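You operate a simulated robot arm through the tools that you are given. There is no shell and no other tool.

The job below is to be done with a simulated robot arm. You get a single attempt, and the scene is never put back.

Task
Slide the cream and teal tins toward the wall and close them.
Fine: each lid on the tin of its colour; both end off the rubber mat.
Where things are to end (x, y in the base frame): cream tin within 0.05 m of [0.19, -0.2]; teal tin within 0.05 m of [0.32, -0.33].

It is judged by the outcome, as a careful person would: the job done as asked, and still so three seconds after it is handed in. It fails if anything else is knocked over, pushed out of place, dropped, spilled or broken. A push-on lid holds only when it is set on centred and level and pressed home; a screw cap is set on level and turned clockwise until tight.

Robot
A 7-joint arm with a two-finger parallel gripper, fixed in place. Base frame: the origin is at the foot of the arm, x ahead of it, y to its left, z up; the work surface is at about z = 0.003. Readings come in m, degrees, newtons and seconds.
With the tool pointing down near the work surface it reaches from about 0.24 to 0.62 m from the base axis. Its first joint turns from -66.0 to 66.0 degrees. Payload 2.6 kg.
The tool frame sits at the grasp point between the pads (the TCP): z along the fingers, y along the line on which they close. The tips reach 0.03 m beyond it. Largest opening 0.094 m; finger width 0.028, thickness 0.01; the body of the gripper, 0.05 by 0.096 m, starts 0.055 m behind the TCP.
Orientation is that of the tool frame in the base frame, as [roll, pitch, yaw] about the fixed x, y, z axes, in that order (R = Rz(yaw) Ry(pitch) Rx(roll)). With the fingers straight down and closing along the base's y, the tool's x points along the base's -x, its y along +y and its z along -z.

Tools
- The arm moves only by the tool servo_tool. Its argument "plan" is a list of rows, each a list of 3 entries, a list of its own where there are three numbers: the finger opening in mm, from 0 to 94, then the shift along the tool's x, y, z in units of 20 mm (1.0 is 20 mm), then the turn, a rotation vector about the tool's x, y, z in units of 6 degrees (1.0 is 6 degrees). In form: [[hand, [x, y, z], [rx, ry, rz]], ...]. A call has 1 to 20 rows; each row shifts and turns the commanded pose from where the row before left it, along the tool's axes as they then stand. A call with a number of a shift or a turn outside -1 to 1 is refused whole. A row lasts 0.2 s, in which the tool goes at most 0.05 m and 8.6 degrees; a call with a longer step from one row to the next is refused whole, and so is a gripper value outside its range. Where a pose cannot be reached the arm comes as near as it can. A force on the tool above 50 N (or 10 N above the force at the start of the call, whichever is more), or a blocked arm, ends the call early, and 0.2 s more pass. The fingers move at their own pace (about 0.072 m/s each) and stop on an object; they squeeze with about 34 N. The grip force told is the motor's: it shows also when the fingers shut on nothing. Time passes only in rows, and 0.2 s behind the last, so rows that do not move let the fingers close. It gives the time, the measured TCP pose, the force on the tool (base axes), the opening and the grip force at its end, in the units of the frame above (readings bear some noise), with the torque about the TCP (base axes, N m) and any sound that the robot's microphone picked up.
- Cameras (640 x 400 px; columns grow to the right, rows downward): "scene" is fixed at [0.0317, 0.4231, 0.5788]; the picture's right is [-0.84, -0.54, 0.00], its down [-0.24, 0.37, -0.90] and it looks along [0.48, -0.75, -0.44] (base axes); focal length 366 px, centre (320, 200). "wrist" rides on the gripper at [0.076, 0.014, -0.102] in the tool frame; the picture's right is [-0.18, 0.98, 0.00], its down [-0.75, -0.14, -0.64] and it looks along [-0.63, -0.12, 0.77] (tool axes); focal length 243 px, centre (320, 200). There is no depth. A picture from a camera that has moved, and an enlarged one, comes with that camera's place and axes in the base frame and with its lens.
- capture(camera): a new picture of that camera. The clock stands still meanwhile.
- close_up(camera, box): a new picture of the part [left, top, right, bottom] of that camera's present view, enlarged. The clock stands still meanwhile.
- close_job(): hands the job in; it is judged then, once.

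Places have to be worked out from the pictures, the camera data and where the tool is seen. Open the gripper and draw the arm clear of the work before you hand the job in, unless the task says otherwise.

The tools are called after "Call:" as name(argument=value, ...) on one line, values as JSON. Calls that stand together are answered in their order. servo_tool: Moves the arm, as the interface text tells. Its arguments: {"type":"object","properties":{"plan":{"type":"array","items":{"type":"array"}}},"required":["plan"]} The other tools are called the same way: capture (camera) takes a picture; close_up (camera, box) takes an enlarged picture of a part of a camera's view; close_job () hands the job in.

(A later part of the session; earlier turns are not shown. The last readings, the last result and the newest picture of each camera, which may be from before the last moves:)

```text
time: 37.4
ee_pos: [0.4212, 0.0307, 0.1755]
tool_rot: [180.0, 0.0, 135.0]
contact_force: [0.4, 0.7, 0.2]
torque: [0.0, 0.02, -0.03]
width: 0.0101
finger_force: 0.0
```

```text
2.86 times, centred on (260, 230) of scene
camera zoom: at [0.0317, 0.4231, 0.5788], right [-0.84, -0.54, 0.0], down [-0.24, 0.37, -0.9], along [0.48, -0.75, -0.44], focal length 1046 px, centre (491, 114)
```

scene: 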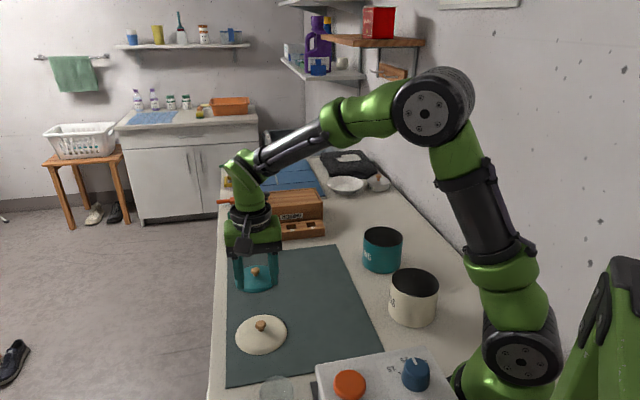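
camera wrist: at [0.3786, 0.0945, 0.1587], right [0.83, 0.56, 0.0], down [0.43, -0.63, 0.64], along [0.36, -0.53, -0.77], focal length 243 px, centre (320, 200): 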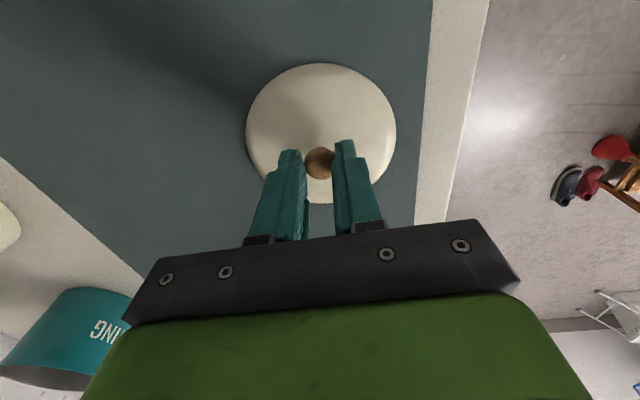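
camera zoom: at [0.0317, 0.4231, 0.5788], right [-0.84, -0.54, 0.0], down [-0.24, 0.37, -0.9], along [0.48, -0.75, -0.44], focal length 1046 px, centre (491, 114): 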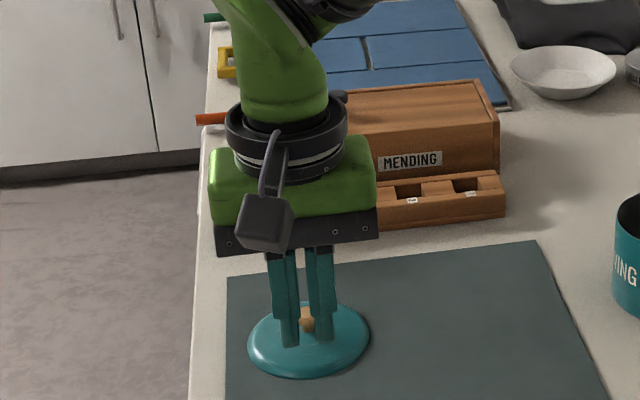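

The knob slipped out and the lid is still flat on the mat where it was, so I gripped too high on the knob. I'll look closely at the knob's shape to choose a lower grip.

Call:
close_up(camera="scene", box=[232, 306, 292, 362])

Call:
close_up(camera="wrist", box=[270, 20, 370, 150])

```text
7.14 times, centred on (262, 334) of scene
camera zoom: at [0.0317, 0.4231, 0.5788], right [-0.84, -0.54, 0.0], down [-0.24, 0.37, -0.9], along [0.48, -0.75, -0.44], focal length 2616 px, centre (734, -757)
```

zoom: 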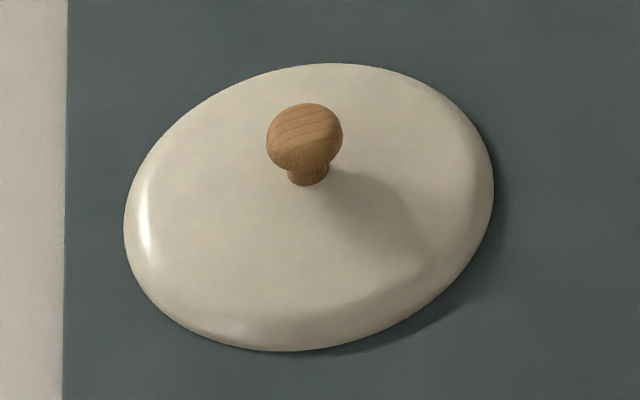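

```text
3.08 times, centred on (320, 85) of wrist
camera zoom: at [0.3783, 0.0946, 0.2788], right [0.83, 0.56, 0.0], down [0.43, -0.63, 0.64], along [0.36, -0.53, -0.77], focal length 746 px, centre (320, 554)
```

zoom: 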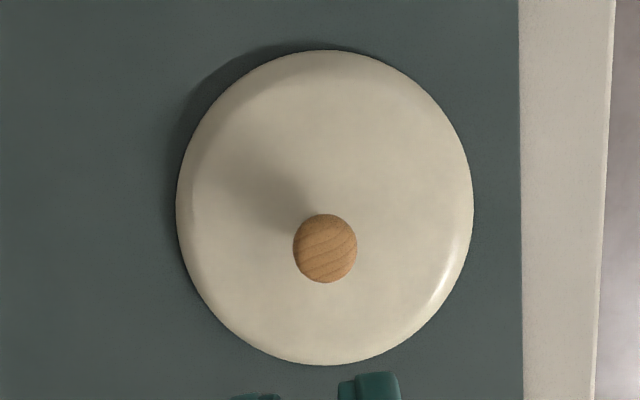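

Re-working the geometry with the lid edge lying nearly on the mat, the knob's widest part is at z ≈ 0.027, not 0.033. So the tips (at 0.027) only caught its top. I'll reopen, correct -3 mm in tool x, and go down to about 0.048 this time, the last bit slowly.

Call:
servo_tool(plan=[[50, [-0.15, 0.06, 0], [0, 0, 0]], [50, [0, 0, 0.5], [0, 0, 0]], [50, [0, 0, 1], [0, 0, 0]], [50, [0, 0, 1], [0, 0, 0]], [50, [0, 0, 1], [0, 0, 0]], [50, [0, 0, 1], [0, 0, 0]], [50, [0, 0, 1], [0, 0, 0]], [50, [0, 0, 0.5], [0, 0, 0]], [50, [0, 0, 0.2], [0, 0, 0]], [50, [0, 0, 0.2], [0, 0, 0]], [50, [0, 0, 0], [0, 0, 0]]])

Call:
capture(camera="wrist")

Call:
close_up(camera="scene", box=[220, 280, 310, 370])

```text
time: 39.8
ee_pos: [0.4261, 0.0308, 0.0484]
tool_rot: [-180.0, -0.1, 135.0]
contact_force: [0.1, -0.1, 0.3]
torque: [0.0, -0.01, -0.02]
width: 0.0501
finger_force: 0.1
```

```text
taken
camera wrist: at [0.3825, 0.0941, 0.1513], right [0.83, 0.56, 0.0], down [0.43, -0.63, 0.64], along [0.36, -0.53, -0.77], focal length 243 px, centre (320, 200)
```

wrist: 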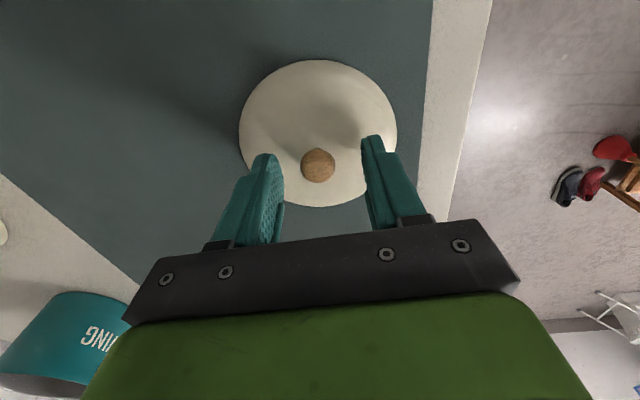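

```text
4.44 times, centred on (265, 325) of scene
camera zoom: at [0.0317, 0.4231, 0.5788], right [-0.84, -0.54, 0.0], down [-0.24, 0.37, -0.9], along [0.48, -0.75, -0.44], focal length 1628 px, centre (564, -356)
```

zoom: 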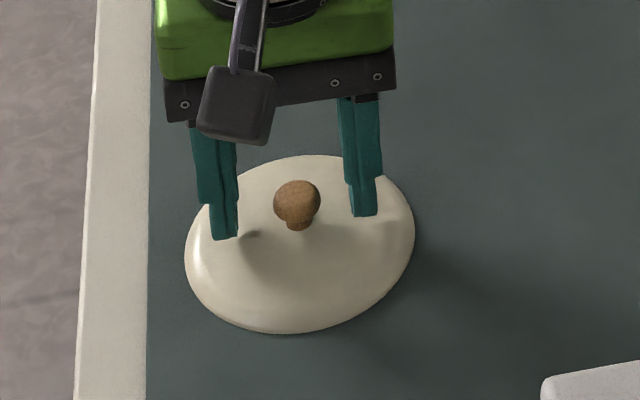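

No contact yet, and the tips are clearly beside the knob, just above the dome. I'll go 2 mm lower and close.

Call:
servo_tool(plan=[[50, [0, -0.05, 0.1], [0, 0, 0]], [38, [0, 0, 0], [0, 0, 0]], [28, [0, 0, 0], [0, 0, 0]], [16, [0, 0, 0], [0, 0, 0]], [10, [0, 0, 0], [0, 0, 0]], [10, [0, 0, 0], [0, 0, 0]]])

Call:
close_up(camera="scene", box=[220, 280, 310, 370])

Call:
capture(camera="wrist")

```text
time: 41.2
ee_pos: [0.4247, 0.0309, 0.0468]
tool_rot: [180.0, 0.1, 135.0]
contact_force: [0.2, 0.1, 0.6]
torque: [-0.02, -0.04, 0.0]
width: 0.0198
finger_force: 34.1
```

```text
4.44 times, centred on (265, 325) of scene
camera zoom: at [0.0317, 0.4231, 0.5788], right [-0.84, -0.54, 0.0], down [-0.24, 0.37, -0.9], along [0.48, -0.75, -0.44], focal length 1628 px, centre (564, -356)
```

zoom: 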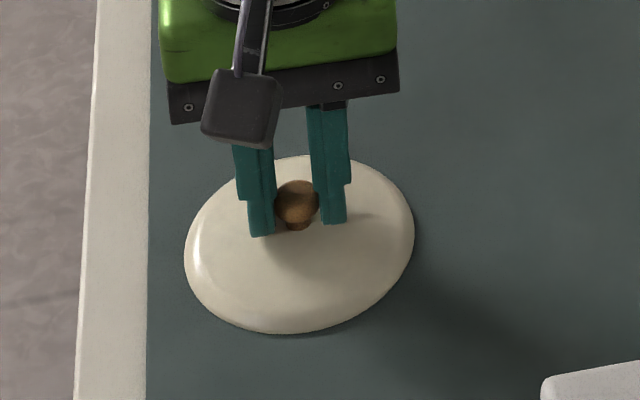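

```text
taken
camera wrist: at [0.3816, 0.0931, 0.1496], right [0.83, 0.56, 0.0], down [0.43, -0.63, 0.64], along [0.36, -0.53, -0.77], focal length 243 px, centre (320, 200)
```

wrist: 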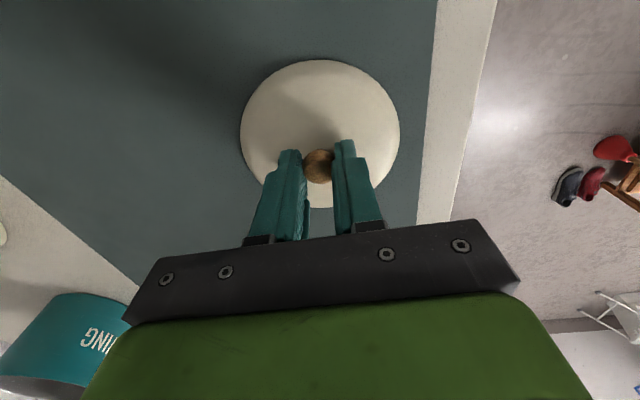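

The tips now reach well below the knob's widest part, at 19.8 mm with 34 N. I'll lift only 10 mm slowly to test the hold.

Call:
servo_tool(plan=[[10, [0, 0, -0.1], [0, 0, 0]], [10, [0, 0, -0.1], [0, 0, 0]], [10, [0, 0, -0.1], [0, 0, 0]], [10, [0, 0, -0.1], [0, 0, 0]], [10, [0, 0, -0.1], [0, 0, 0]], [10, [0, 0, 0], [0, 0, 0]]])

Call:
close_up(camera="scene", box=[220, 280, 310, 370])

```text
time: 42.6
ee_pos: [0.4245, 0.0313, 0.0561]
tool_rot: [180.0, -0.1, 135.1]
contact_force: [-0.1, -0.6, -0.5]
torque: [0.01, 0.04, 0.0]
width: 0.0199
finger_force: 33.6
```

```text
4.44 times, centred on (265, 325) of scene
camera zoom: at [0.0317, 0.4231, 0.5788], right [-0.84, -0.54, 0.0], down [-0.24, 0.37, -0.9], along [0.48, -0.75, -0.44], focal length 1628 px, centre (564, -356)
```

zoom: 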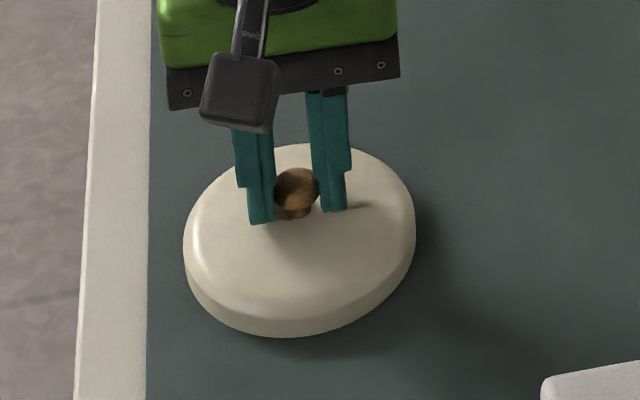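

The hold is good: opening still 19.9 mm and the lid is rising. I'll lift it the rest of the way and look at the lid from the side to check it is level and see its skirt.

Call:
servo_tool(plan=[[10, [0, 0, -0.25], [0, 0, 0]], [10, [0, 0, -0.5], [0, 0, 0]], [10, [0, 0, -0.75], [0, 0, 0]], [10, [0, 0, -0.75], [0, 0, 0]], [10, [0, 0, -0.75], [0, 0, 0]], [10, [0, 0, -0.75], [0, 0, 0]], [10, [0, 0, -0.75], [0, 0, 0]], [10, [0, 0, -0.75], [0, 0, 0]], [10, [0, 0, -0.5], [0, 0, 0]], [10, [0, 0, -0.25], [0, 0, 0]], [10, [0, 0, 0], [0, 0, 0]]])

Call:
close_up(camera="wrist", box=[220, 30, 420, 230])

Call:
close_up(camera="scene", box=[200, 180, 310, 290])

```text
time: 45.0
ee_pos: [0.424, 0.0299, 0.1768]
tool_rot: [-180.0, 0.0, 134.9]
contact_force: [0.6, 0.0, -1.2]
torque: [0.01, -0.03, 0.0]
width: 0.0199
finger_force: 34.3
```

```text
2.00 times, centred on (320, 130) of wrist
camera zoom: at [0.3802, 0.0934, 0.2787], right [0.82, 0.57, 0.0], down [0.43, -0.63, 0.64], along [0.36, -0.53, -0.77], focal length 485 px, centre (320, 340)
```

zoom: 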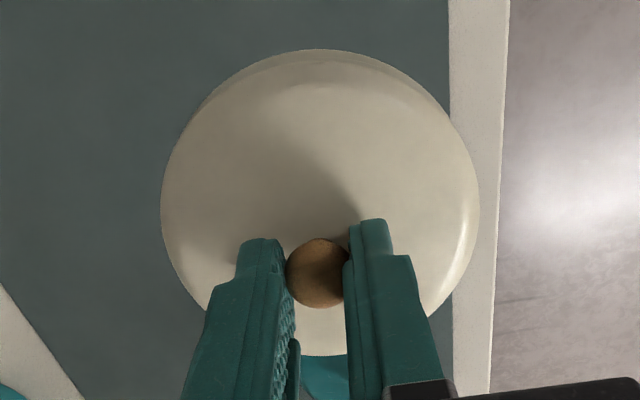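

```text
3.64 times, centred on (255, 235) of scene
camera zoom: at [0.0317, 0.4231, 0.5788], right [-0.84, -0.54, 0.0], down [-0.24, 0.37, -0.9], along [0.48, -0.75, -0.44], focal length 1332 px, centre (556, 73)
```

zoom: 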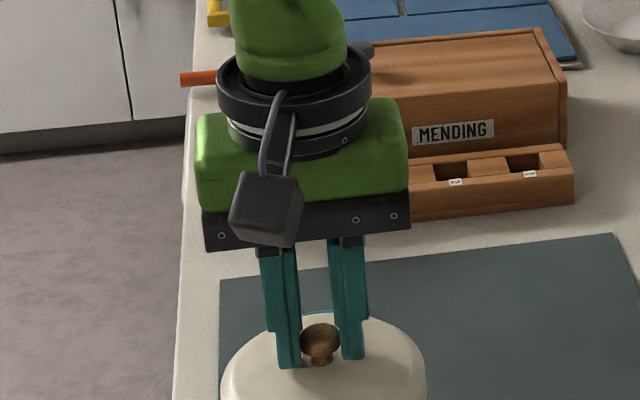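

The lid is held firmly with the knob centred in the tool within 1 mm. I'll check its level in the scene view before carrying it.

Call:
close_up(camera="scene", box=[210, 240, 320, 350])

Call:
capture(camera="wrist")

```text
3.64 times, centred on (265, 295) of scene
camera zoom: at [0.0317, 0.4231, 0.5788], right [-0.84, -0.54, 0.0], down [-0.24, 0.37, -0.9], along [0.48, -0.75, -0.44], focal length 1332 px, centre (520, -146)
```

zoom: 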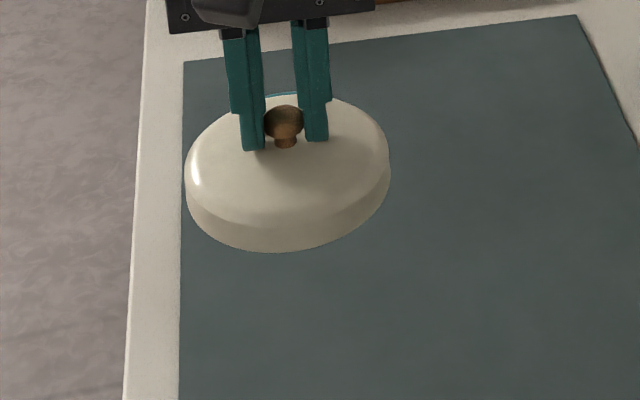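

```text
taken
camera wrist: at [0.3802, 0.0934, 0.2787], right [0.82, 0.57, 0.0], down [0.43, -0.63, 0.64], along [0.36, -0.53, -0.77], focal length 243 px, centre (320, 200)
```

wrist: 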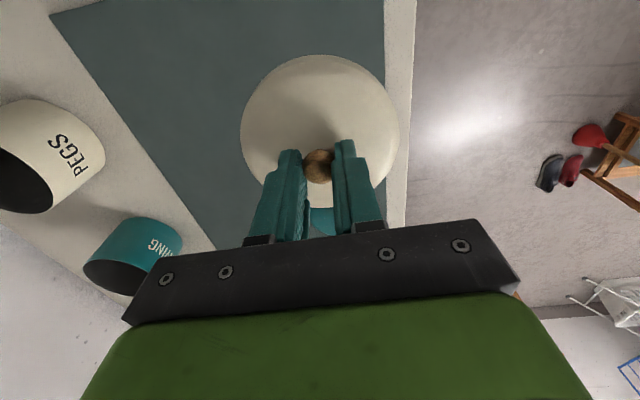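

The lid hangs level with a skirt about 15 mm deep. I'll carry it straight along -tool y to above the cream tin at (0.1915, -0.200), staying at this height, about 30 mm clear of the rim.

Call:
servo_tool(plan=[[10, [0.005, -0.4, 0], [0, 0, 0]], [10, [0.005, -0.8, 0], [0, 0, 0]], [10, [0.005, -0.9, 0], [0, 0, 0]], [10, [0.005, -0.9, 0], [0, 0, 0]], [10, [0.005, -0.9, 0], [0, 0, 0]], [10, [0.005, -0.9, 0], [0, 0, 0]], [10, [0.005, -0.9, 0], [0, 0, 0]], [10, [0.005, -0.9, 0], [0, 0, 0]], [10, [0.005, -0.9, 0], [0, 0, 0]], [10, [0.005, -0.9, 0], [0, 0, 0]], [10, [0.005, -0.9, 0], [0, 0, 0]], [10, [0.005, -0.9, 0], [0, 0, 0]], [10, [0.005, -0.9, 0], [0, 0, 0]], [10, [0.005, -0.9, 0], [0, 0, 0]], [10, [0.005, -0.9, 0], [0, 0, 0]], [10, [0.005, -0.9, 0], [0, 0, 0]], [10, [0.005, -0.9, 0], [0, 0, 0]], [10, [0.005, -0.8, 0], [0, 0, 0]], [10, [0.005, -0.6, 0], [0, 0, 0]], [10, [0, -0.24, 0], [0, 0, 0]]])

Call:
servo_tool(plan=[[10, [0, 0, 0], [0, 0, 0]], [10, [0, 0, 0], [0, 0, 0]]])

Call:
capture(camera="wrist")

Call:
close_up(camera="scene", box=[340, 210, 480, 350])

```text
time: 49.2
ee_pos: [0.1917, -0.2013, 0.1754]
tool_rot: [180.0, -0.1, 134.9]
contact_force: [-1.3, 0.1, -1.0]
torque: [-0.01, -0.01, -0.02]
width: 0.0195
finger_force: 34.1
```

```text
time: 49.8
ee_pos: [0.1909, -0.2024, 0.1757]
tool_rot: [-180.0, 0.1, 135.0]
contact_force: [0.0, -0.1, -0.8]
torque: [0.01, 0.0, 0.01]
width: 0.0199
finger_force: 34.3
```

```text
taken
camera wrist: at [0.1478, -0.1383, 0.2781], right [0.82, 0.57, 0.0], down [0.43, -0.63, 0.64], along [0.36, -0.53, -0.77], focal length 243 px, centre (320, 200)
```

wrist: 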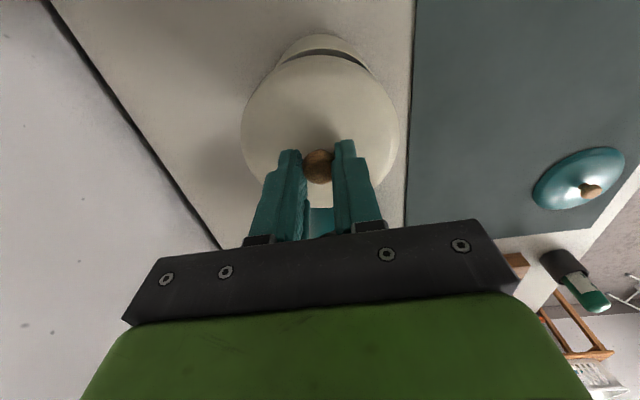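

```text
2.86 times, centred on (410, 280) of scene
camera zoom: at [0.0317, 0.4231, 0.5788], right [-0.84, -0.54, 0.0], down [-0.24, 0.37, -0.9], along [0.48, -0.75, -0.44], focal length 1046 px, centre (63, -29)
```

zoom: 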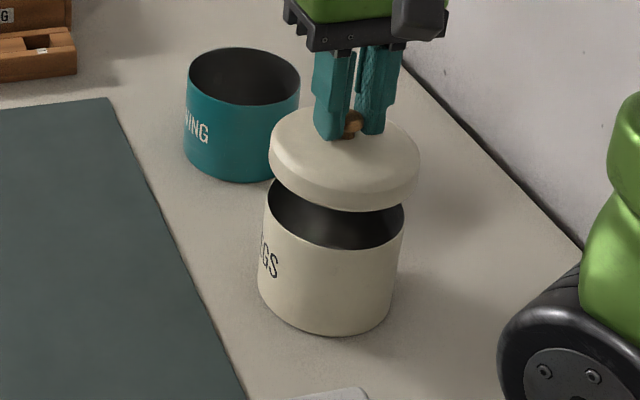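

The lid is above the tin, and by the camera pose the TCP is at (0.1916, -0.2019), about 2 mm past the tin's centre. I'll zoom in with both cameras to fine-tune before lowering.

Call:
close_up(camera="wrist", box=[220, 20, 420, 220])

Call:
close_up(camera="scene", box=[370, 230, 470, 340])

```text
2.00 times, centred on (320, 120) of wrist
camera zoom: at [0.1478, -0.1383, 0.2781], right [0.82, 0.57, 0.0], down [0.43, -0.63, 0.64], along [0.36, -0.53, -0.77], focal length 485 px, centre (320, 360)
```

zoom: 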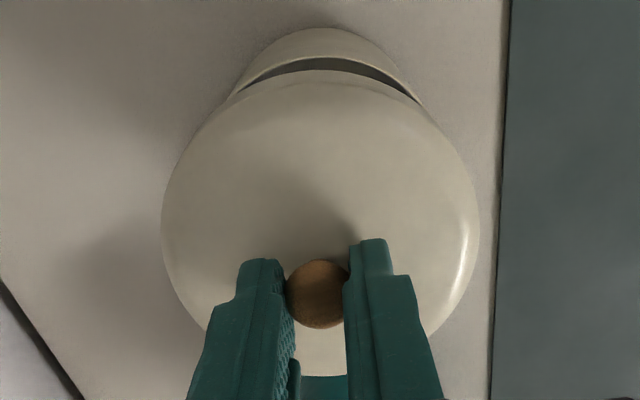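

```text
3.64 times, centred on (420, 285) of scene
camera zoom: at [0.0317, 0.4231, 0.5788], right [-0.84, -0.54, 0.0], down [-0.24, 0.37, -0.9], along [0.48, -0.75, -0.44], focal length 1332 px, centre (-44, -109)
```

zoom: 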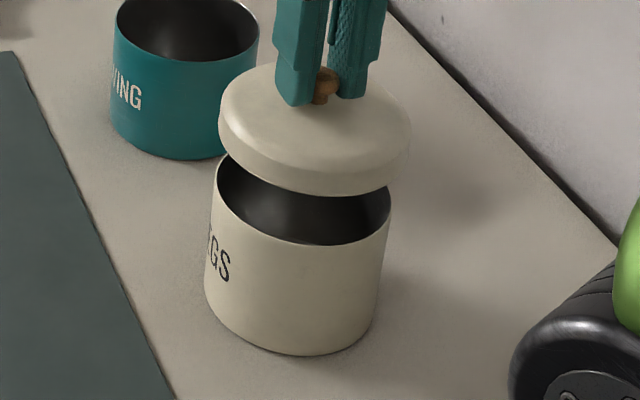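

All estimates agree: the tin is about 0.6 mm (x) and 1.9 mm (y) from the lid in tool axes. I'll make that correction and lower 30 mm so the skirt is just above the rim, then check again.

Call:
servo_tool(plan=[[10, [0.03, 0.095, 0], [0, 0, 0]], [10, [0, 0, 0.4], [0, 0, 0]], [10, [0, 0, 0.4], [0, 0, 0]], [10, [0, 0, 0.4], [0, 0, 0]], [10, [0, 0, 0.2], [0, 0, 0]], [10, [0, 0, 0], [0, 0, 0]], [10, [0, 0, 0], [0, 0, 0]]])

Call:
close_up(camera="wrist", box=[220, 20, 420, 220])

Call:
close_up(camera="scene", box=[370, 230, 470, 340])

```text
time: 51.4
ee_pos: [0.1922, -0.1998, 0.1471]
tool_rot: [-180.0, 0.0, 135.1]
contact_force: [0.0, -0.1, -0.4]
torque: [0.01, 0.03, -0.01]
width: 0.0195
finger_force: 33.9
```

```text
2.00 times, centred on (320, 120) of wrist
camera zoom: at [0.1483, -0.1366, 0.2497], right [0.83, 0.56, 0.0], down [0.43, -0.63, 0.64], along [0.36, -0.53, -0.77], focal length 485 px, centre (320, 360)
```

zoom: 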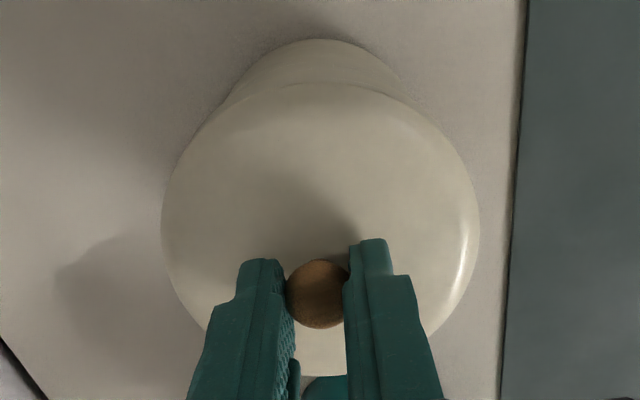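

```text
3.64 times, centred on (420, 285) of scene
camera zoom: at [0.0317, 0.4231, 0.5788], right [-0.84, -0.54, 0.0], down [-0.24, 0.37, -0.9], along [0.48, -0.75, -0.44], focal length 1332 px, centre (-44, -109)
```

zoom: 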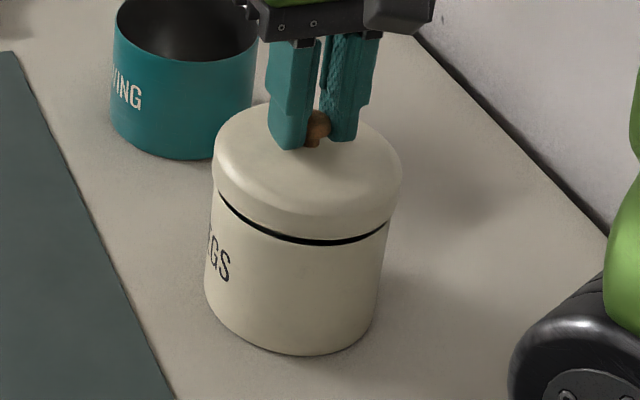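

The skirt is now just above the rim. I'll zoom in on the gap to check how evenly the lid overhangs the tin on both sides.

Call:
close_up(camera="scene", box=[400, 250, 460, 310])

Call:
close_up(camera="wrist", box=[260, 30, 380, 130])

```text
6.67 times, centred on (430, 280) of scene
camera zoom: at [0.0317, 0.4231, 0.5788], right [-0.84, -0.54, 0.0], down [-0.24, 0.37, -0.9], along [0.48, -0.75, -0.44], focal length 2441 px, centre (-413, -333)
```

zoom: 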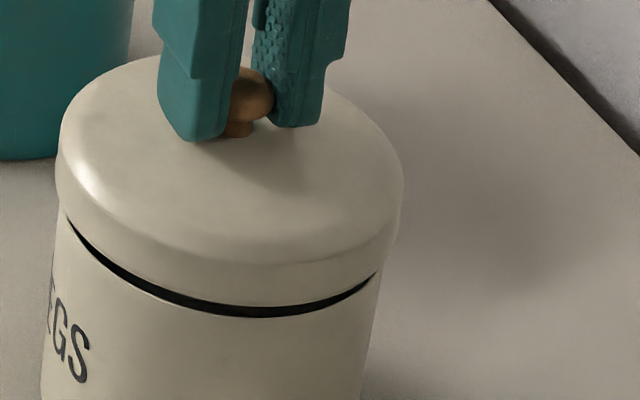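

```text
4.00 times, centred on (320, 80) of wrist
camera zoom: at [0.1483, -0.1366, 0.2497], right [0.83, 0.56, 0.0], down [0.43, -0.63, 0.64], along [0.36, -0.53, -0.77], focal length 970 px, centre (320, 680)
```

zoom: 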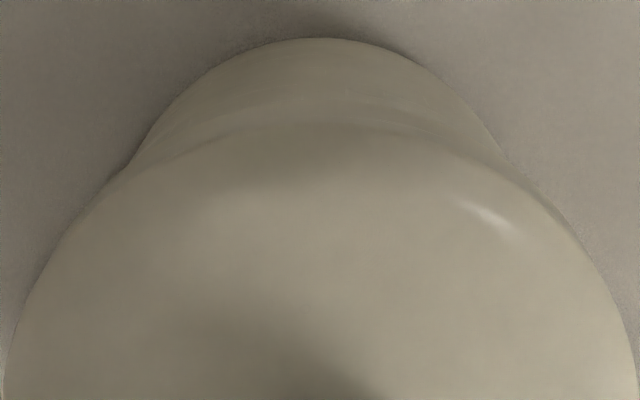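

Lid and tin are aligned within about 1 mm in both views. I'll lower in 1.6 mm steps and watch the force as the skirt goes over the rim.

Call:
servo_tool(plan=[[10, [0, 0, 0.08], [0, 0, 0]], [10, [0, 0, 0.08], [0, 0, 0]], [10, [0, 0, 0.08], [0, 0, 0]], [10, [0, 0, 0.08], [0, 0, 0]], [10, [0, 0, 0.08], [0, 0, 0]], [10, [0, 0, 0.08], [0, 0, 0]], [10, [0, 0, 0], [0, 0, 0]]])

Call:
close_up(camera="scene", box=[390, 240, 470, 330])

```text
time: 53.0
ee_pos: [0.1919, -0.1987, 0.1385]
tool_rot: [-179.9, 0.0, 135.0]
contact_force: [-0.6, 0.0, -0.2]
torque: [0.02, -0.03, 0.0]
width: 0.0197
finger_force: 34.3
```

```text
4.44 times, centred on (430, 285) of scene
camera zoom: at [0.0317, 0.4231, 0.5788], right [-0.84, -0.54, 0.0], down [-0.24, 0.37, -0.9], along [0.48, -0.75, -0.44], focal length 1628 px, centre (-169, -178)
```

zoom: 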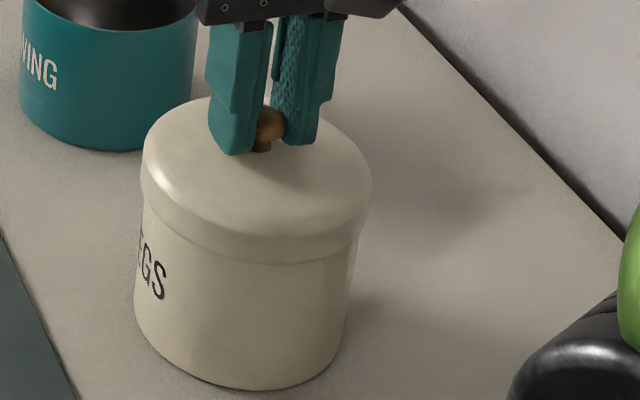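

The skirt has passed over the rim with no side force. I'll continue down with small steps until the force rises.

Call:
servo_tool(plan=[[10, [0, 0, 0.08], [0, 0, 0]], [10, [0, 0, 0.08], [0, 0, 0]], [10, [0, 0, 0.08], [0, 0, 0]], [10, [0, 0, 0.08], [0, 0, 0]], [10, [0, 0, 0], [0, 0, 0]]])

Call:
close_up(camera="scene", box=[390, 240, 470, 330])

```text
time: 54.2
ee_pos: [0.1926, -0.1991, 0.1318]
tool_rot: [-179.9, 0.1, 135.0]
contact_force: [0.0, 0.7, 0.4]
torque: [0.03, -0.02, -0.03]
width: 0.0199
finger_force: 33.8
```

```text
4.44 times, centred on (430, 285) of scene
camera zoom: at [0.0317, 0.4231, 0.5788], right [-0.84, -0.54, 0.0], down [-0.24, 0.37, -0.9], along [0.48, -0.75, -0.44], focal length 1628 px, centre (-169, -178)
```

zoom: 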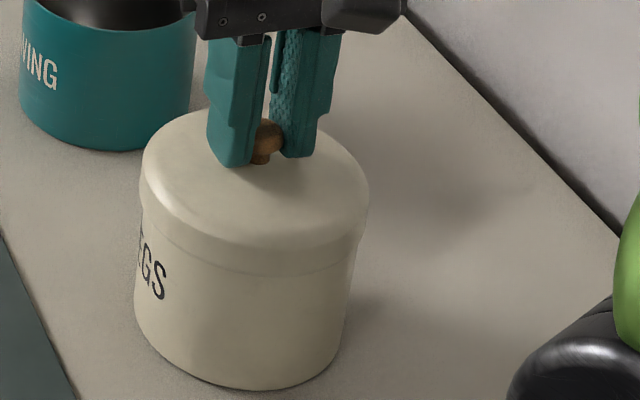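

Still no contact force at z = 0.132. I'll go on in 1 mm steps.

Call:
servo_tool(plan=[[10, [0, 0, 0.05], [0, 0, 0]], [10, [0, 0, 0.05], [0, 0, 0]], [10, [0, 0, 0.05], [0, 0, 0]], [10, [0, 0, 0.05], [0, 0, 0]], [10, [0, 0, 0], [0, 0, 0]]])

Call:
servo_tool(plan=[[10, [0, 0, 0.05], [0, 0, 0]], [10, [0, 0, 0.05], [0, 0, 0]], [10, [0, 0, 0], [0, 0, 0]]])

Call:
close_up(camera="scene", box=[390, 240, 470, 330])

```text
time: 55.4
ee_pos: [0.1922, -0.1987, 0.1273]
tool_rot: [-179.9, -0.1, 135.0]
contact_force: [0.8, -0.7, -0.6]
torque: [0.01, -0.03, 0.0]
width: 0.0202
finger_force: 34.5
```

```text
time: 56.2
ee_pos: [0.1924, -0.1991, 0.1264]
tool_rot: [-180.0, 0.0, 135.0]
contact_force: [0.1, 0.4, 0.1]
torque: [-0.01, 0.03, -0.02]
width: 0.0198
finger_force: 33.7
```

```text
4.44 times, centred on (430, 285) of scene
camera zoom: at [0.0317, 0.4231, 0.5788], right [-0.84, -0.54, 0.0], down [-0.24, 0.37, -0.9], along [0.48, -0.75, -0.44], focal length 1628 px, centre (-169, -178)
```

zoom: 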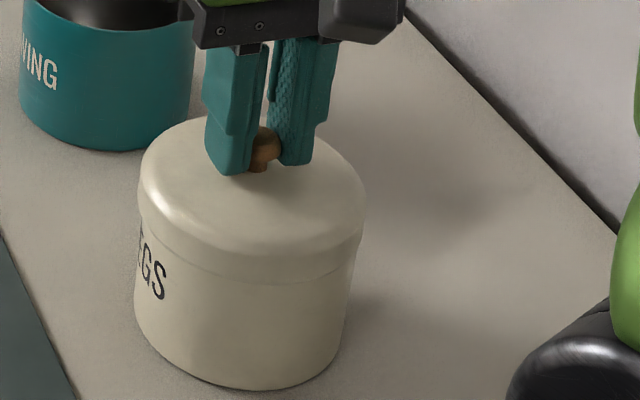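

There's still no resistance at z = 0.126. I'll continue in 1 mm steps, reading the force after each pair.

Call:
servo_tool(plan=[[10, [0, 0, 0.05], [0, 0, 0]], [10, [0, 0, 0.05], [0, 0, 0]], [10, [0, 0, 0], [0, 0, 0]]])

Call:
servo_tool(plan=[[10, [0, 0, 0.05], [0, 0, 0]], [10, [0, 0, 0.05], [0, 0, 0]], [10, [0, 0, 0], [0, 0, 0]]])

Call:
close_up(camera="scene", box=[390, 240, 470, 330])

```text
time: 57.0
ee_pos: [0.1932, -0.2005, 0.1238]
tool_rot: [-180.0, 0.3, 135.0]
contact_force: [-13.2, -1.9, 38.6]
torque: [-0.08, 0.27, -0.06]
width: 0.0197
finger_force: 33.7
heard: snap
```

```text
time: 57.5
ee_pos: [0.1933, -0.2004, 0.1251]
tool_rot: [180.0, 0.4, 134.9]
contact_force: [-2.6, 0.5, 5.8]
torque: [0.06, 0.06, 0.0]
width: 0.0198
finger_force: 34.2
stopped in row 2: the force on the tool passed its limit at 54 N (the readings are from after the stop); the commanded pose is now the measured one
```

```text
4.44 times, centred on (430, 285) of scene
camera zoom: at [0.0317, 0.4231, 0.5788], right [-0.84, -0.54, 0.0], down [-0.24, 0.37, -0.9], along [0.48, -0.75, -0.44], focal length 1628 px, centre (-169, -178)
```

zoom: 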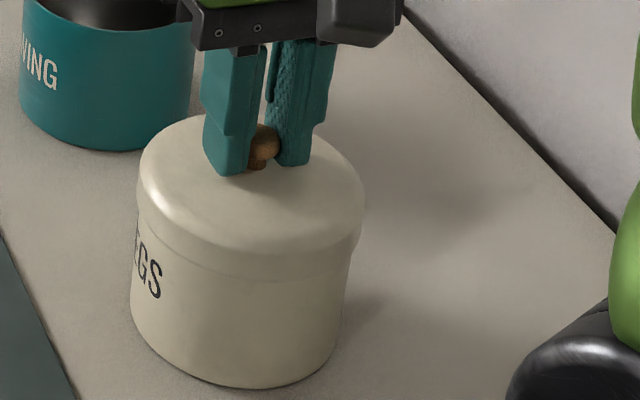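

A "snap" was heard at 38 N, so the cream lid is pressed home and the force has settled. I'll open the fingers gently and rise clear.

Call:
servo_tool(plan=[[24, [0, 0, 0], [0, 0, 0]], [30, [0, 0, 0], [0, 0, 0]], [40, [0, 0, 0], [0, 0, 0]], [50, [0, 0, 0], [0, 0, 0]], [50, [0, 0, 0], [0, 0, 0]], [50, [0, 0, -0.25], [0, 0, 0]], [50, [0, 0, -0.5], [0, 0, 0]], [50, [0, 0, -1], [0, 0, 0]], [50, [0, 0, -1], [0, 0, 0]], [50, [0, 0, -0.5], [0, 0, 0]], [50, [0, 0, 0], [0, 0, 0]]])

Call:
close_up(camera="scene", box=[370, 230, 470, 340])

Call:
capture(camera="wrist")

```text
time: 59.9
ee_pos: [0.1942, -0.2018, 0.1895]
tool_rot: [179.9, 0.3, 135.0]
contact_force: [-0.4, 0.4, -0.1]
torque: [0.02, -0.04, -0.01]
width: 0.0497
finger_force: 0.1
```

```text
3.64 times, centred on (420, 285) of scene
camera zoom: at [0.0317, 0.4231, 0.5788], right [-0.84, -0.54, 0.0], down [-0.24, 0.37, -0.9], along [0.48, -0.75, -0.44], focal length 1332 px, centre (-44, -109)
```

zoom: 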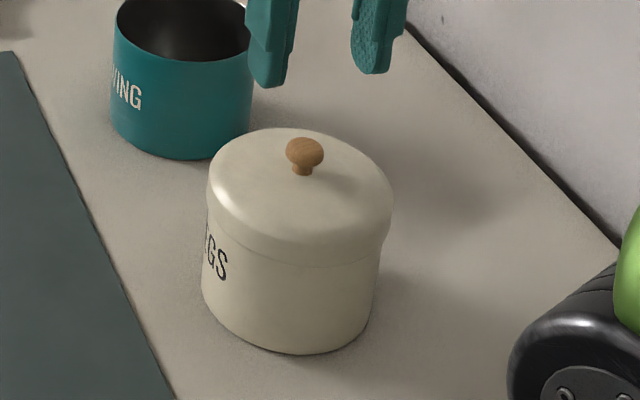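

```text
taken
camera wrist: at [0.1497, -0.1378, 0.2909], right [0.82, 0.57, 0.0], down [0.43, -0.63, 0.65], along [0.37, -0.53, -0.76], focal length 243 px, centre (320, 200)
```

wrist: 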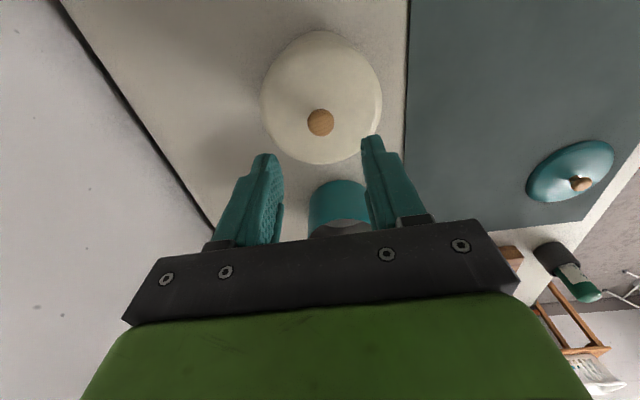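

The cream tin is closed: the lid is level, centred, and snapped on. Next I go to the teal lid near (0.548, -0.098), also taking out the 0.3° tilt that the arm picked up during pressing.

Call:
servo_tool(plan=[[50, [-0.26, 0.48, 0], [0, 0.05, 0]], [50, [-0.522, 0.954, 0], [0, 0, 0]], [50, [-0.522, 0.954, 0], [0, 0, 0]], [50, [-0.522, 0.954, 0], [0, 0, 0]], [50, [-0.522, 0.954, 0], [0, 0, 0]], [50, [-0.522, 0.954, 0], [0, 0, 0]], [50, [-0.522, 0.954, 0], [0, 0, 0]], [50, [-0.522, 0.954, 0], [0, 0, 0]], [50, [-0.522, 0.954, 0], [0, 0, 0]], [50, [-0.522, 0.954, 0], [0, 0, 0]], [50, [-0.522, 0.954, 0], [0, 0, 0]], [50, [-0.522, 0.954, 0], [0, 0, 0]], [50, [-0.522, 0.954, 0], [0, 0, 0]], [50, [-0.522, 0.954, 0], [0, 0, 0]], [50, [-0.522, 0.954, 0], [0, 0, 0]], [50, [-0.522, 0.954, 0], [0, 0, 0]], [50, [-0.522, 0.954, 0], [0, 0, 0]], [50, [-0.26, 0.48, 0], [0, 0, 0]], [50, [0, 0, 0], [0, 0, 0]]])

Call:
close_up(camera="wrist", box=[250, 10, 400, 160])

Call:
capture(camera="scene")

```text
time: 63.9
ee_pos: [0.5473, -0.0954, 0.1901]
tool_rot: [-180.0, 0.2, 135.0]
contact_force: [-0.1, -0.3, 0.6]
torque: [-0.03, 0.01, 0.03]
width: 0.0499
finger_force: 0.0
```

```text
2.67 times, centred on (325, 85) of wrist
camera zoom: at [0.5045, -0.032, 0.2924], right [0.82, 0.57, 0.0], down [0.43, -0.63, 0.64], along [0.36, -0.53, -0.77], focal length 647 px, centre (307, 507)
```

zoom: 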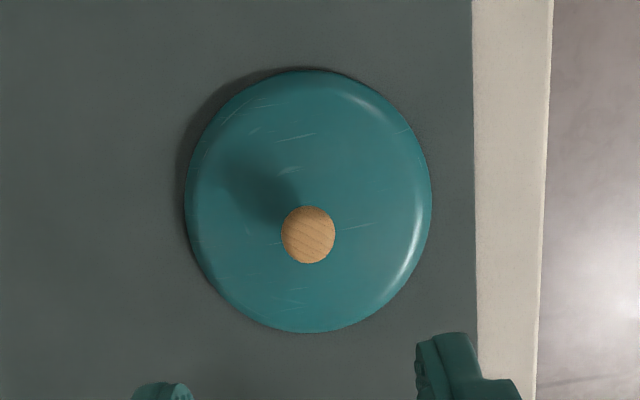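

```text
taken
```

scene: 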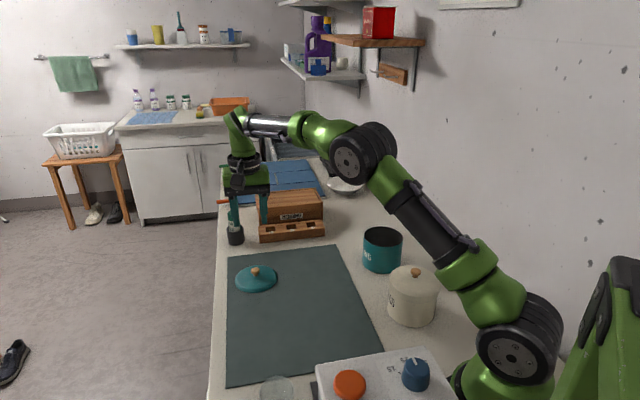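

The teal lid's knob is about 4.2 mm off in tool x and on line in y. I'll correct that and descend to the same grip height as for the cream lid (0.048).

Call:
servo_tool(plan=[[50, [-0.21, 0, 0.3], [0, 0, 0]], [50, [0, 0, 1], [0, 0, 0]], [50, [0, 0, 1], [0, 0, 0]], [50, [0, 0, 1], [0, 0, 0]], [50, [0, 0, 1], [0, 0, 0]], [50, [0, 0, 1], [0, 0, 0]], [50, [0, 0, 1], [0, 0, 0]], [50, [0, 0, 0.4], [0, 0, 0]], [50, [0, 0, 0.2], [0, 0, 0]], [50, [0, 0, 0.2], [0, 0, 0]], [50, [0, 0, 0], [0, 0, 0]]])

Call:
capture(camera="wrist")

Call:
close_up(camera="scene", box=[210, 230, 300, 320])

```text
time: 66.2
ee_pos: [0.5534, -0.0975, 0.0488]
tool_rot: [-179.9, 0.1, 134.9]
contact_force: [-0.1, -0.3, -0.2]
torque: [0.04, -0.01, -0.02]
width: 0.0502
finger_force: 0.0
```

```text
taken
camera wrist: at [0.5092, -0.034, 0.1503], right [0.83, 0.56, 0.0], down [0.43, -0.63, 0.64], along [0.36, -0.53, -0.77], focal length 243 px, centre (320, 200)
```

wrist: 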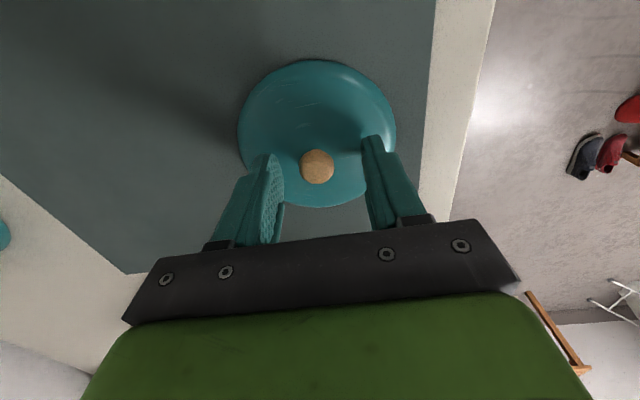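

```text
4.44 times, centred on (255, 275) of scene
camera zoom: at [0.0317, 0.4231, 0.5788], right [-0.84, -0.54, 0.0], down [-0.24, 0.37, -0.9], along [0.48, -0.75, -0.44], focal length 1628 px, centre (609, -133)
```

zoom: 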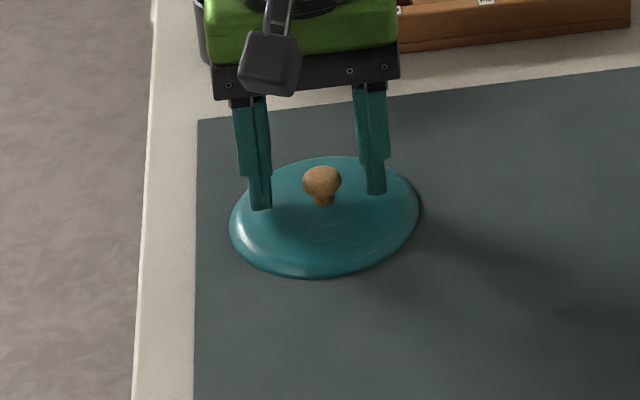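

The knob is midway between the fingertips with no contact. I'll close on it and test with a 10 mm lift.

Call:
servo_tool(plan=[[50, [0, -0.04, 0.05], [0, 0, 0]], [38, [0, 0, 0], [0, 0, 0]], [28, [0, 0, 0], [0, 0, 0]], [16, [0, 0, 0], [0, 0, 0]], [10, [0, 0, 0], [0, 0, 0]], [10, [0, 0, 0], [0, 0, 0]], [10, [0, 0, -0.1], [0, 0, 0]], [10, [0, 0, -0.1], [0, 0, 0]], [10, [0, 0, -0.1], [0, 0, 0]], [10, [0, 0, -0.1], [0, 0, 0]], [10, [0, 0, -0.1], [0, 0, 0]], [10, [0, 0, 0], [0, 0, 0]]])

Call:
close_up(camera="scene", box=[210, 230, 300, 320])

```text
time: 68.8
ee_pos: [0.5512, -0.1004, 0.0563]
tool_rot: [179.9, 0.1, 135.0]
contact_force: [0.4, 0.1, -1.3]
torque: [0.01, 0.01, -0.03]
width: 0.0199
finger_force: 34.1
```

```text
4.44 times, centred on (255, 275) of scene
camera zoom: at [0.0317, 0.4231, 0.5788], right [-0.84, -0.54, 0.0], down [-0.24, 0.37, -0.9], along [0.48, -0.75, -0.44], focal length 1628 px, centre (609, -133)
```

zoom: 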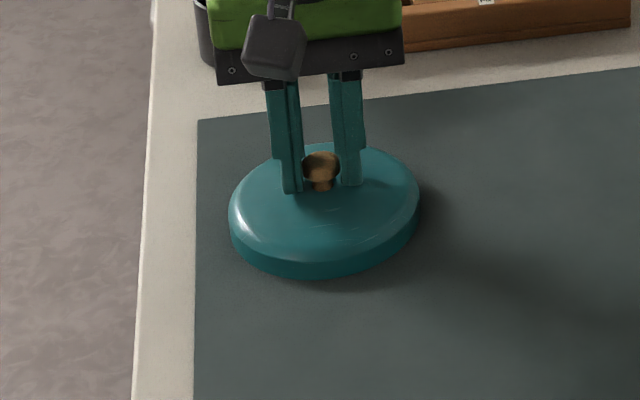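

The teal lid is held, with the opening steady at 19.9 mm. I'll lift it to carrying height.

Call:
servo_tool(plan=[[10, [0, 0, -0.25], [0, 0, 0]], [10, [0, 0, -0.5], [0, 0, 0]], [10, [0, 0, -0.75], [0, 0, 0]], [10, [0, 0, -0.75], [0, 0, 0]], [10, [0, 0, -0.75], [0, 0, 0]], [10, [0, 0, -0.75], [0, 0, 0]], [10, [0, 0, -0.75], [0, 0, 0]], [10, [0, 0, -0.75], [0, 0, 0]], [10, [0, 0, -0.5], [0, 0, 0]], [10, [0, 0, -0.25], [0, 0, 0]], [10, [0, 0, 0], [0, 0, 0]]])

Call:
close_up(camera="wrist", box=[220, 20, 420, 220])

Call:
close_up(camera="scene", box=[200, 190, 310, 300])

```text
time: 71.2
ee_pos: [0.5513, -0.0993, 0.1758]
tool_rot: [180.0, 0.1, 135.0]
contact_force: [0.8, 0.8, -0.3]
torque: [-0.02, 0.03, 0.0]
width: 0.0199
finger_force: 33.9
```

```text
2.00 times, centred on (320, 120) of wrist
camera zoom: at [0.5073, -0.0344, 0.279], right [0.82, 0.57, 0.0], down [0.43, -0.63, 0.64], along [0.36, -0.53, -0.77], focal length 485 px, centre (320, 360)
```

zoom: 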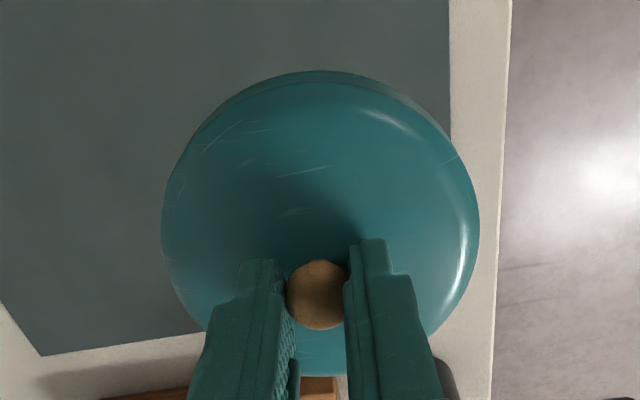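

```text
3.64 times, centred on (255, 245) of scene
camera zoom: at [0.0317, 0.4231, 0.5788], right [-0.84, -0.54, 0.0], down [-0.24, 0.37, -0.9], along [0.48, -0.75, -0.44], focal length 1332 px, centre (556, 36)
```

zoom: 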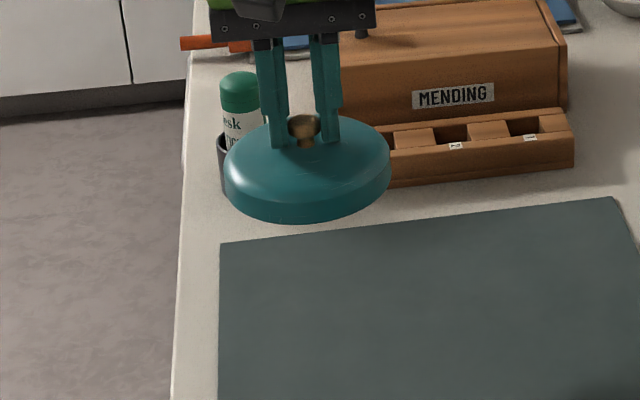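

The teal lid sits in the fingers exactly as the cream one did and hangs level. I'll carry it straight along -tool y to above the teal tin.

Call:
servo_tool(plan=[[10, [-0.003, -0.4, 0], [0, 0, 0]], [10, [-0.003, -0.8, 0], [0, 0, 0]], [10, [-0.003, -0.9, 0], [0, 0, 0]], [10, [-0.003, -0.9, 0], [0, 0, 0]], [10, [-0.003, -0.9, 0], [0, 0, 0]], [10, [-0.003, -0.9, 0], [0, 0, 0]], [10, [-0.003, -0.9, 0], [0, 0, 0]], [10, [-0.003, -0.9, 0], [0, 0, 0]], [10, [-0.003, -0.9, 0], [0, 0, 0]], [10, [-0.003, -0.9, 0], [0, 0, 0]], [10, [-0.003, -0.9, 0], [0, 0, 0]], [10, [-0.003, -0.9, 0], [0, 0, 0]], [10, [-0.003, -0.9, 0], [0, 0, 0]], [10, [-0.003, -0.9, 0], [0, 0, 0]], [10, [-0.003, -0.9, 0], [0, 0, 0]], [10, [-0.003, -0.9, 0], [0, 0, 0]], [10, [-0.003, -0.9, 0], [0, 0, 0]], [10, [-0.003, -0.8, 0], [0, 0, 0]], [10, [-0.003, -0.6, 0], [0, 0, 0]], [10, [-0.003, -0.21, 0], [0, 0, 0]]])

Call:
servo_tool(plan=[[10, [0, 0, 0], [0, 0, 0]], [10, [0, 0, 0], [0, 0, 0]]])

Call:
close_up(camera="wrist", box=[220, 20, 420, 220])

Call:
close_up(camera="scene", box=[330, 190, 440, 300])

```text
time: 75.5
ee_pos: [0.3224, -0.3309, 0.1765]
tool_rot: [-180.0, 0.1, 135.1]
contact_force: [0.5, 0.2, -0.5]
torque: [-0.01, -0.02, -0.01]
width: 0.0198
finger_force: 33.7
```

```text
time: 76.0
ee_pos: [0.3225, -0.3312, 0.177]
tool_rot: [-180.0, 0.1, 135.0]
contact_force: [0.6, 0.2, 0.3]
torque: [0.03, -0.01, 0.01]
width: 0.0199
finger_force: 34.5
```

```text
2.00 times, centred on (320, 120) of wrist
camera zoom: at [0.2786, -0.2673, 0.2792], right [0.83, 0.56, 0.0], down [0.43, -0.63, 0.64], along [0.36, -0.53, -0.77], focal length 485 px, centre (320, 360)
```

zoom: 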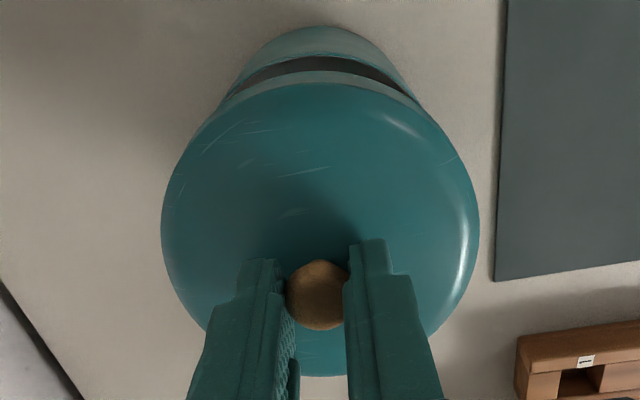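

```text
3.64 times, centred on (385, 245) of scene
camera zoom: at [0.0317, 0.4231, 0.5788], right [-0.84, -0.54, 0.0], down [-0.24, 0.37, -0.9], along [0.48, -0.75, -0.44], focal length 1332 px, centre (84, 36)
```

zoom: 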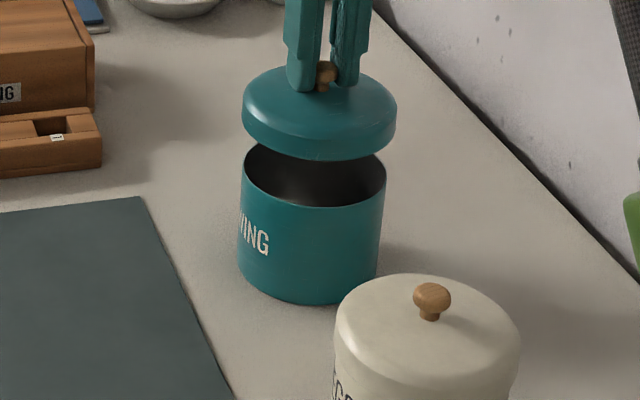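

The teal lid is above its tin, and pose and wrist view put it within 2 mm. The scene view hints at a slight sideways offset, so I'll zoom in more to settle it.

Call:
close_up(camera="scene", box=[390, 205, 450, 275])

Call:
close_up(camera="scene", box=[355, 205, 415, 275])

Call:
close_up(camera="wrist", box=[260, 20, 380, 120])

```text
5.71 times, centred on (420, 240) of scene
camera zoom: at [0.0317, 0.4231, 0.5788], right [-0.84, -0.54, 0.0], down [-0.24, 0.37, -0.9], along [0.48, -0.75, -0.44], focal length 2092 px, centre (-251, -29)
```

zoom: 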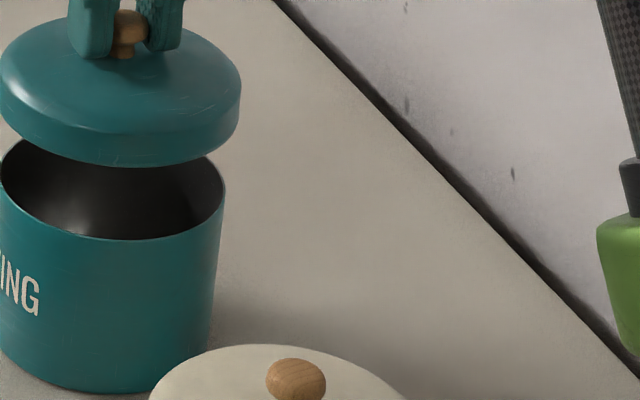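

```text
5.71 times, centred on (385, 240) of scene
camera zoom: at [0.0317, 0.4231, 0.5788], right [-0.84, -0.54, 0.0], down [-0.24, 0.37, -0.9], along [0.48, -0.75, -0.44], focal length 2092 px, centre (-51, -29)
```

zoom: 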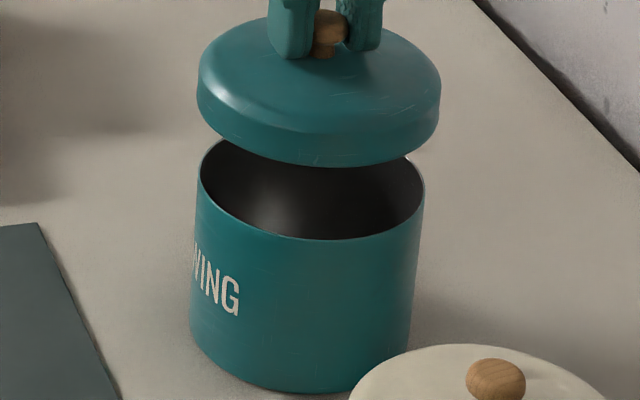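

```text
4.00 times, centred on (320, 70) of wrist
camera zoom: at [0.2786, -0.2673, 0.2792], right [0.83, 0.56, 0.0], down [0.43, -0.63, 0.64], along [0.36, -0.53, -0.77], focal length 970 px, centre (320, 720)
```

zoom: 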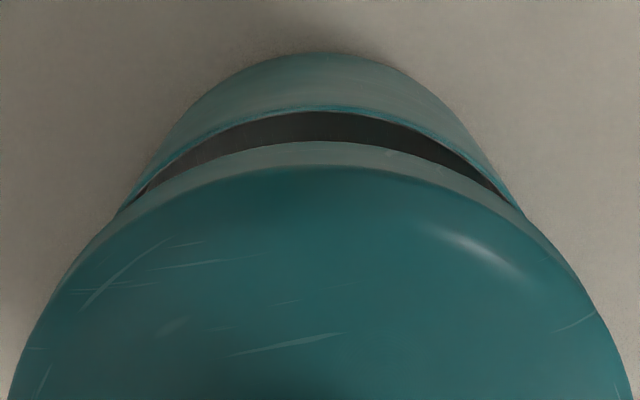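

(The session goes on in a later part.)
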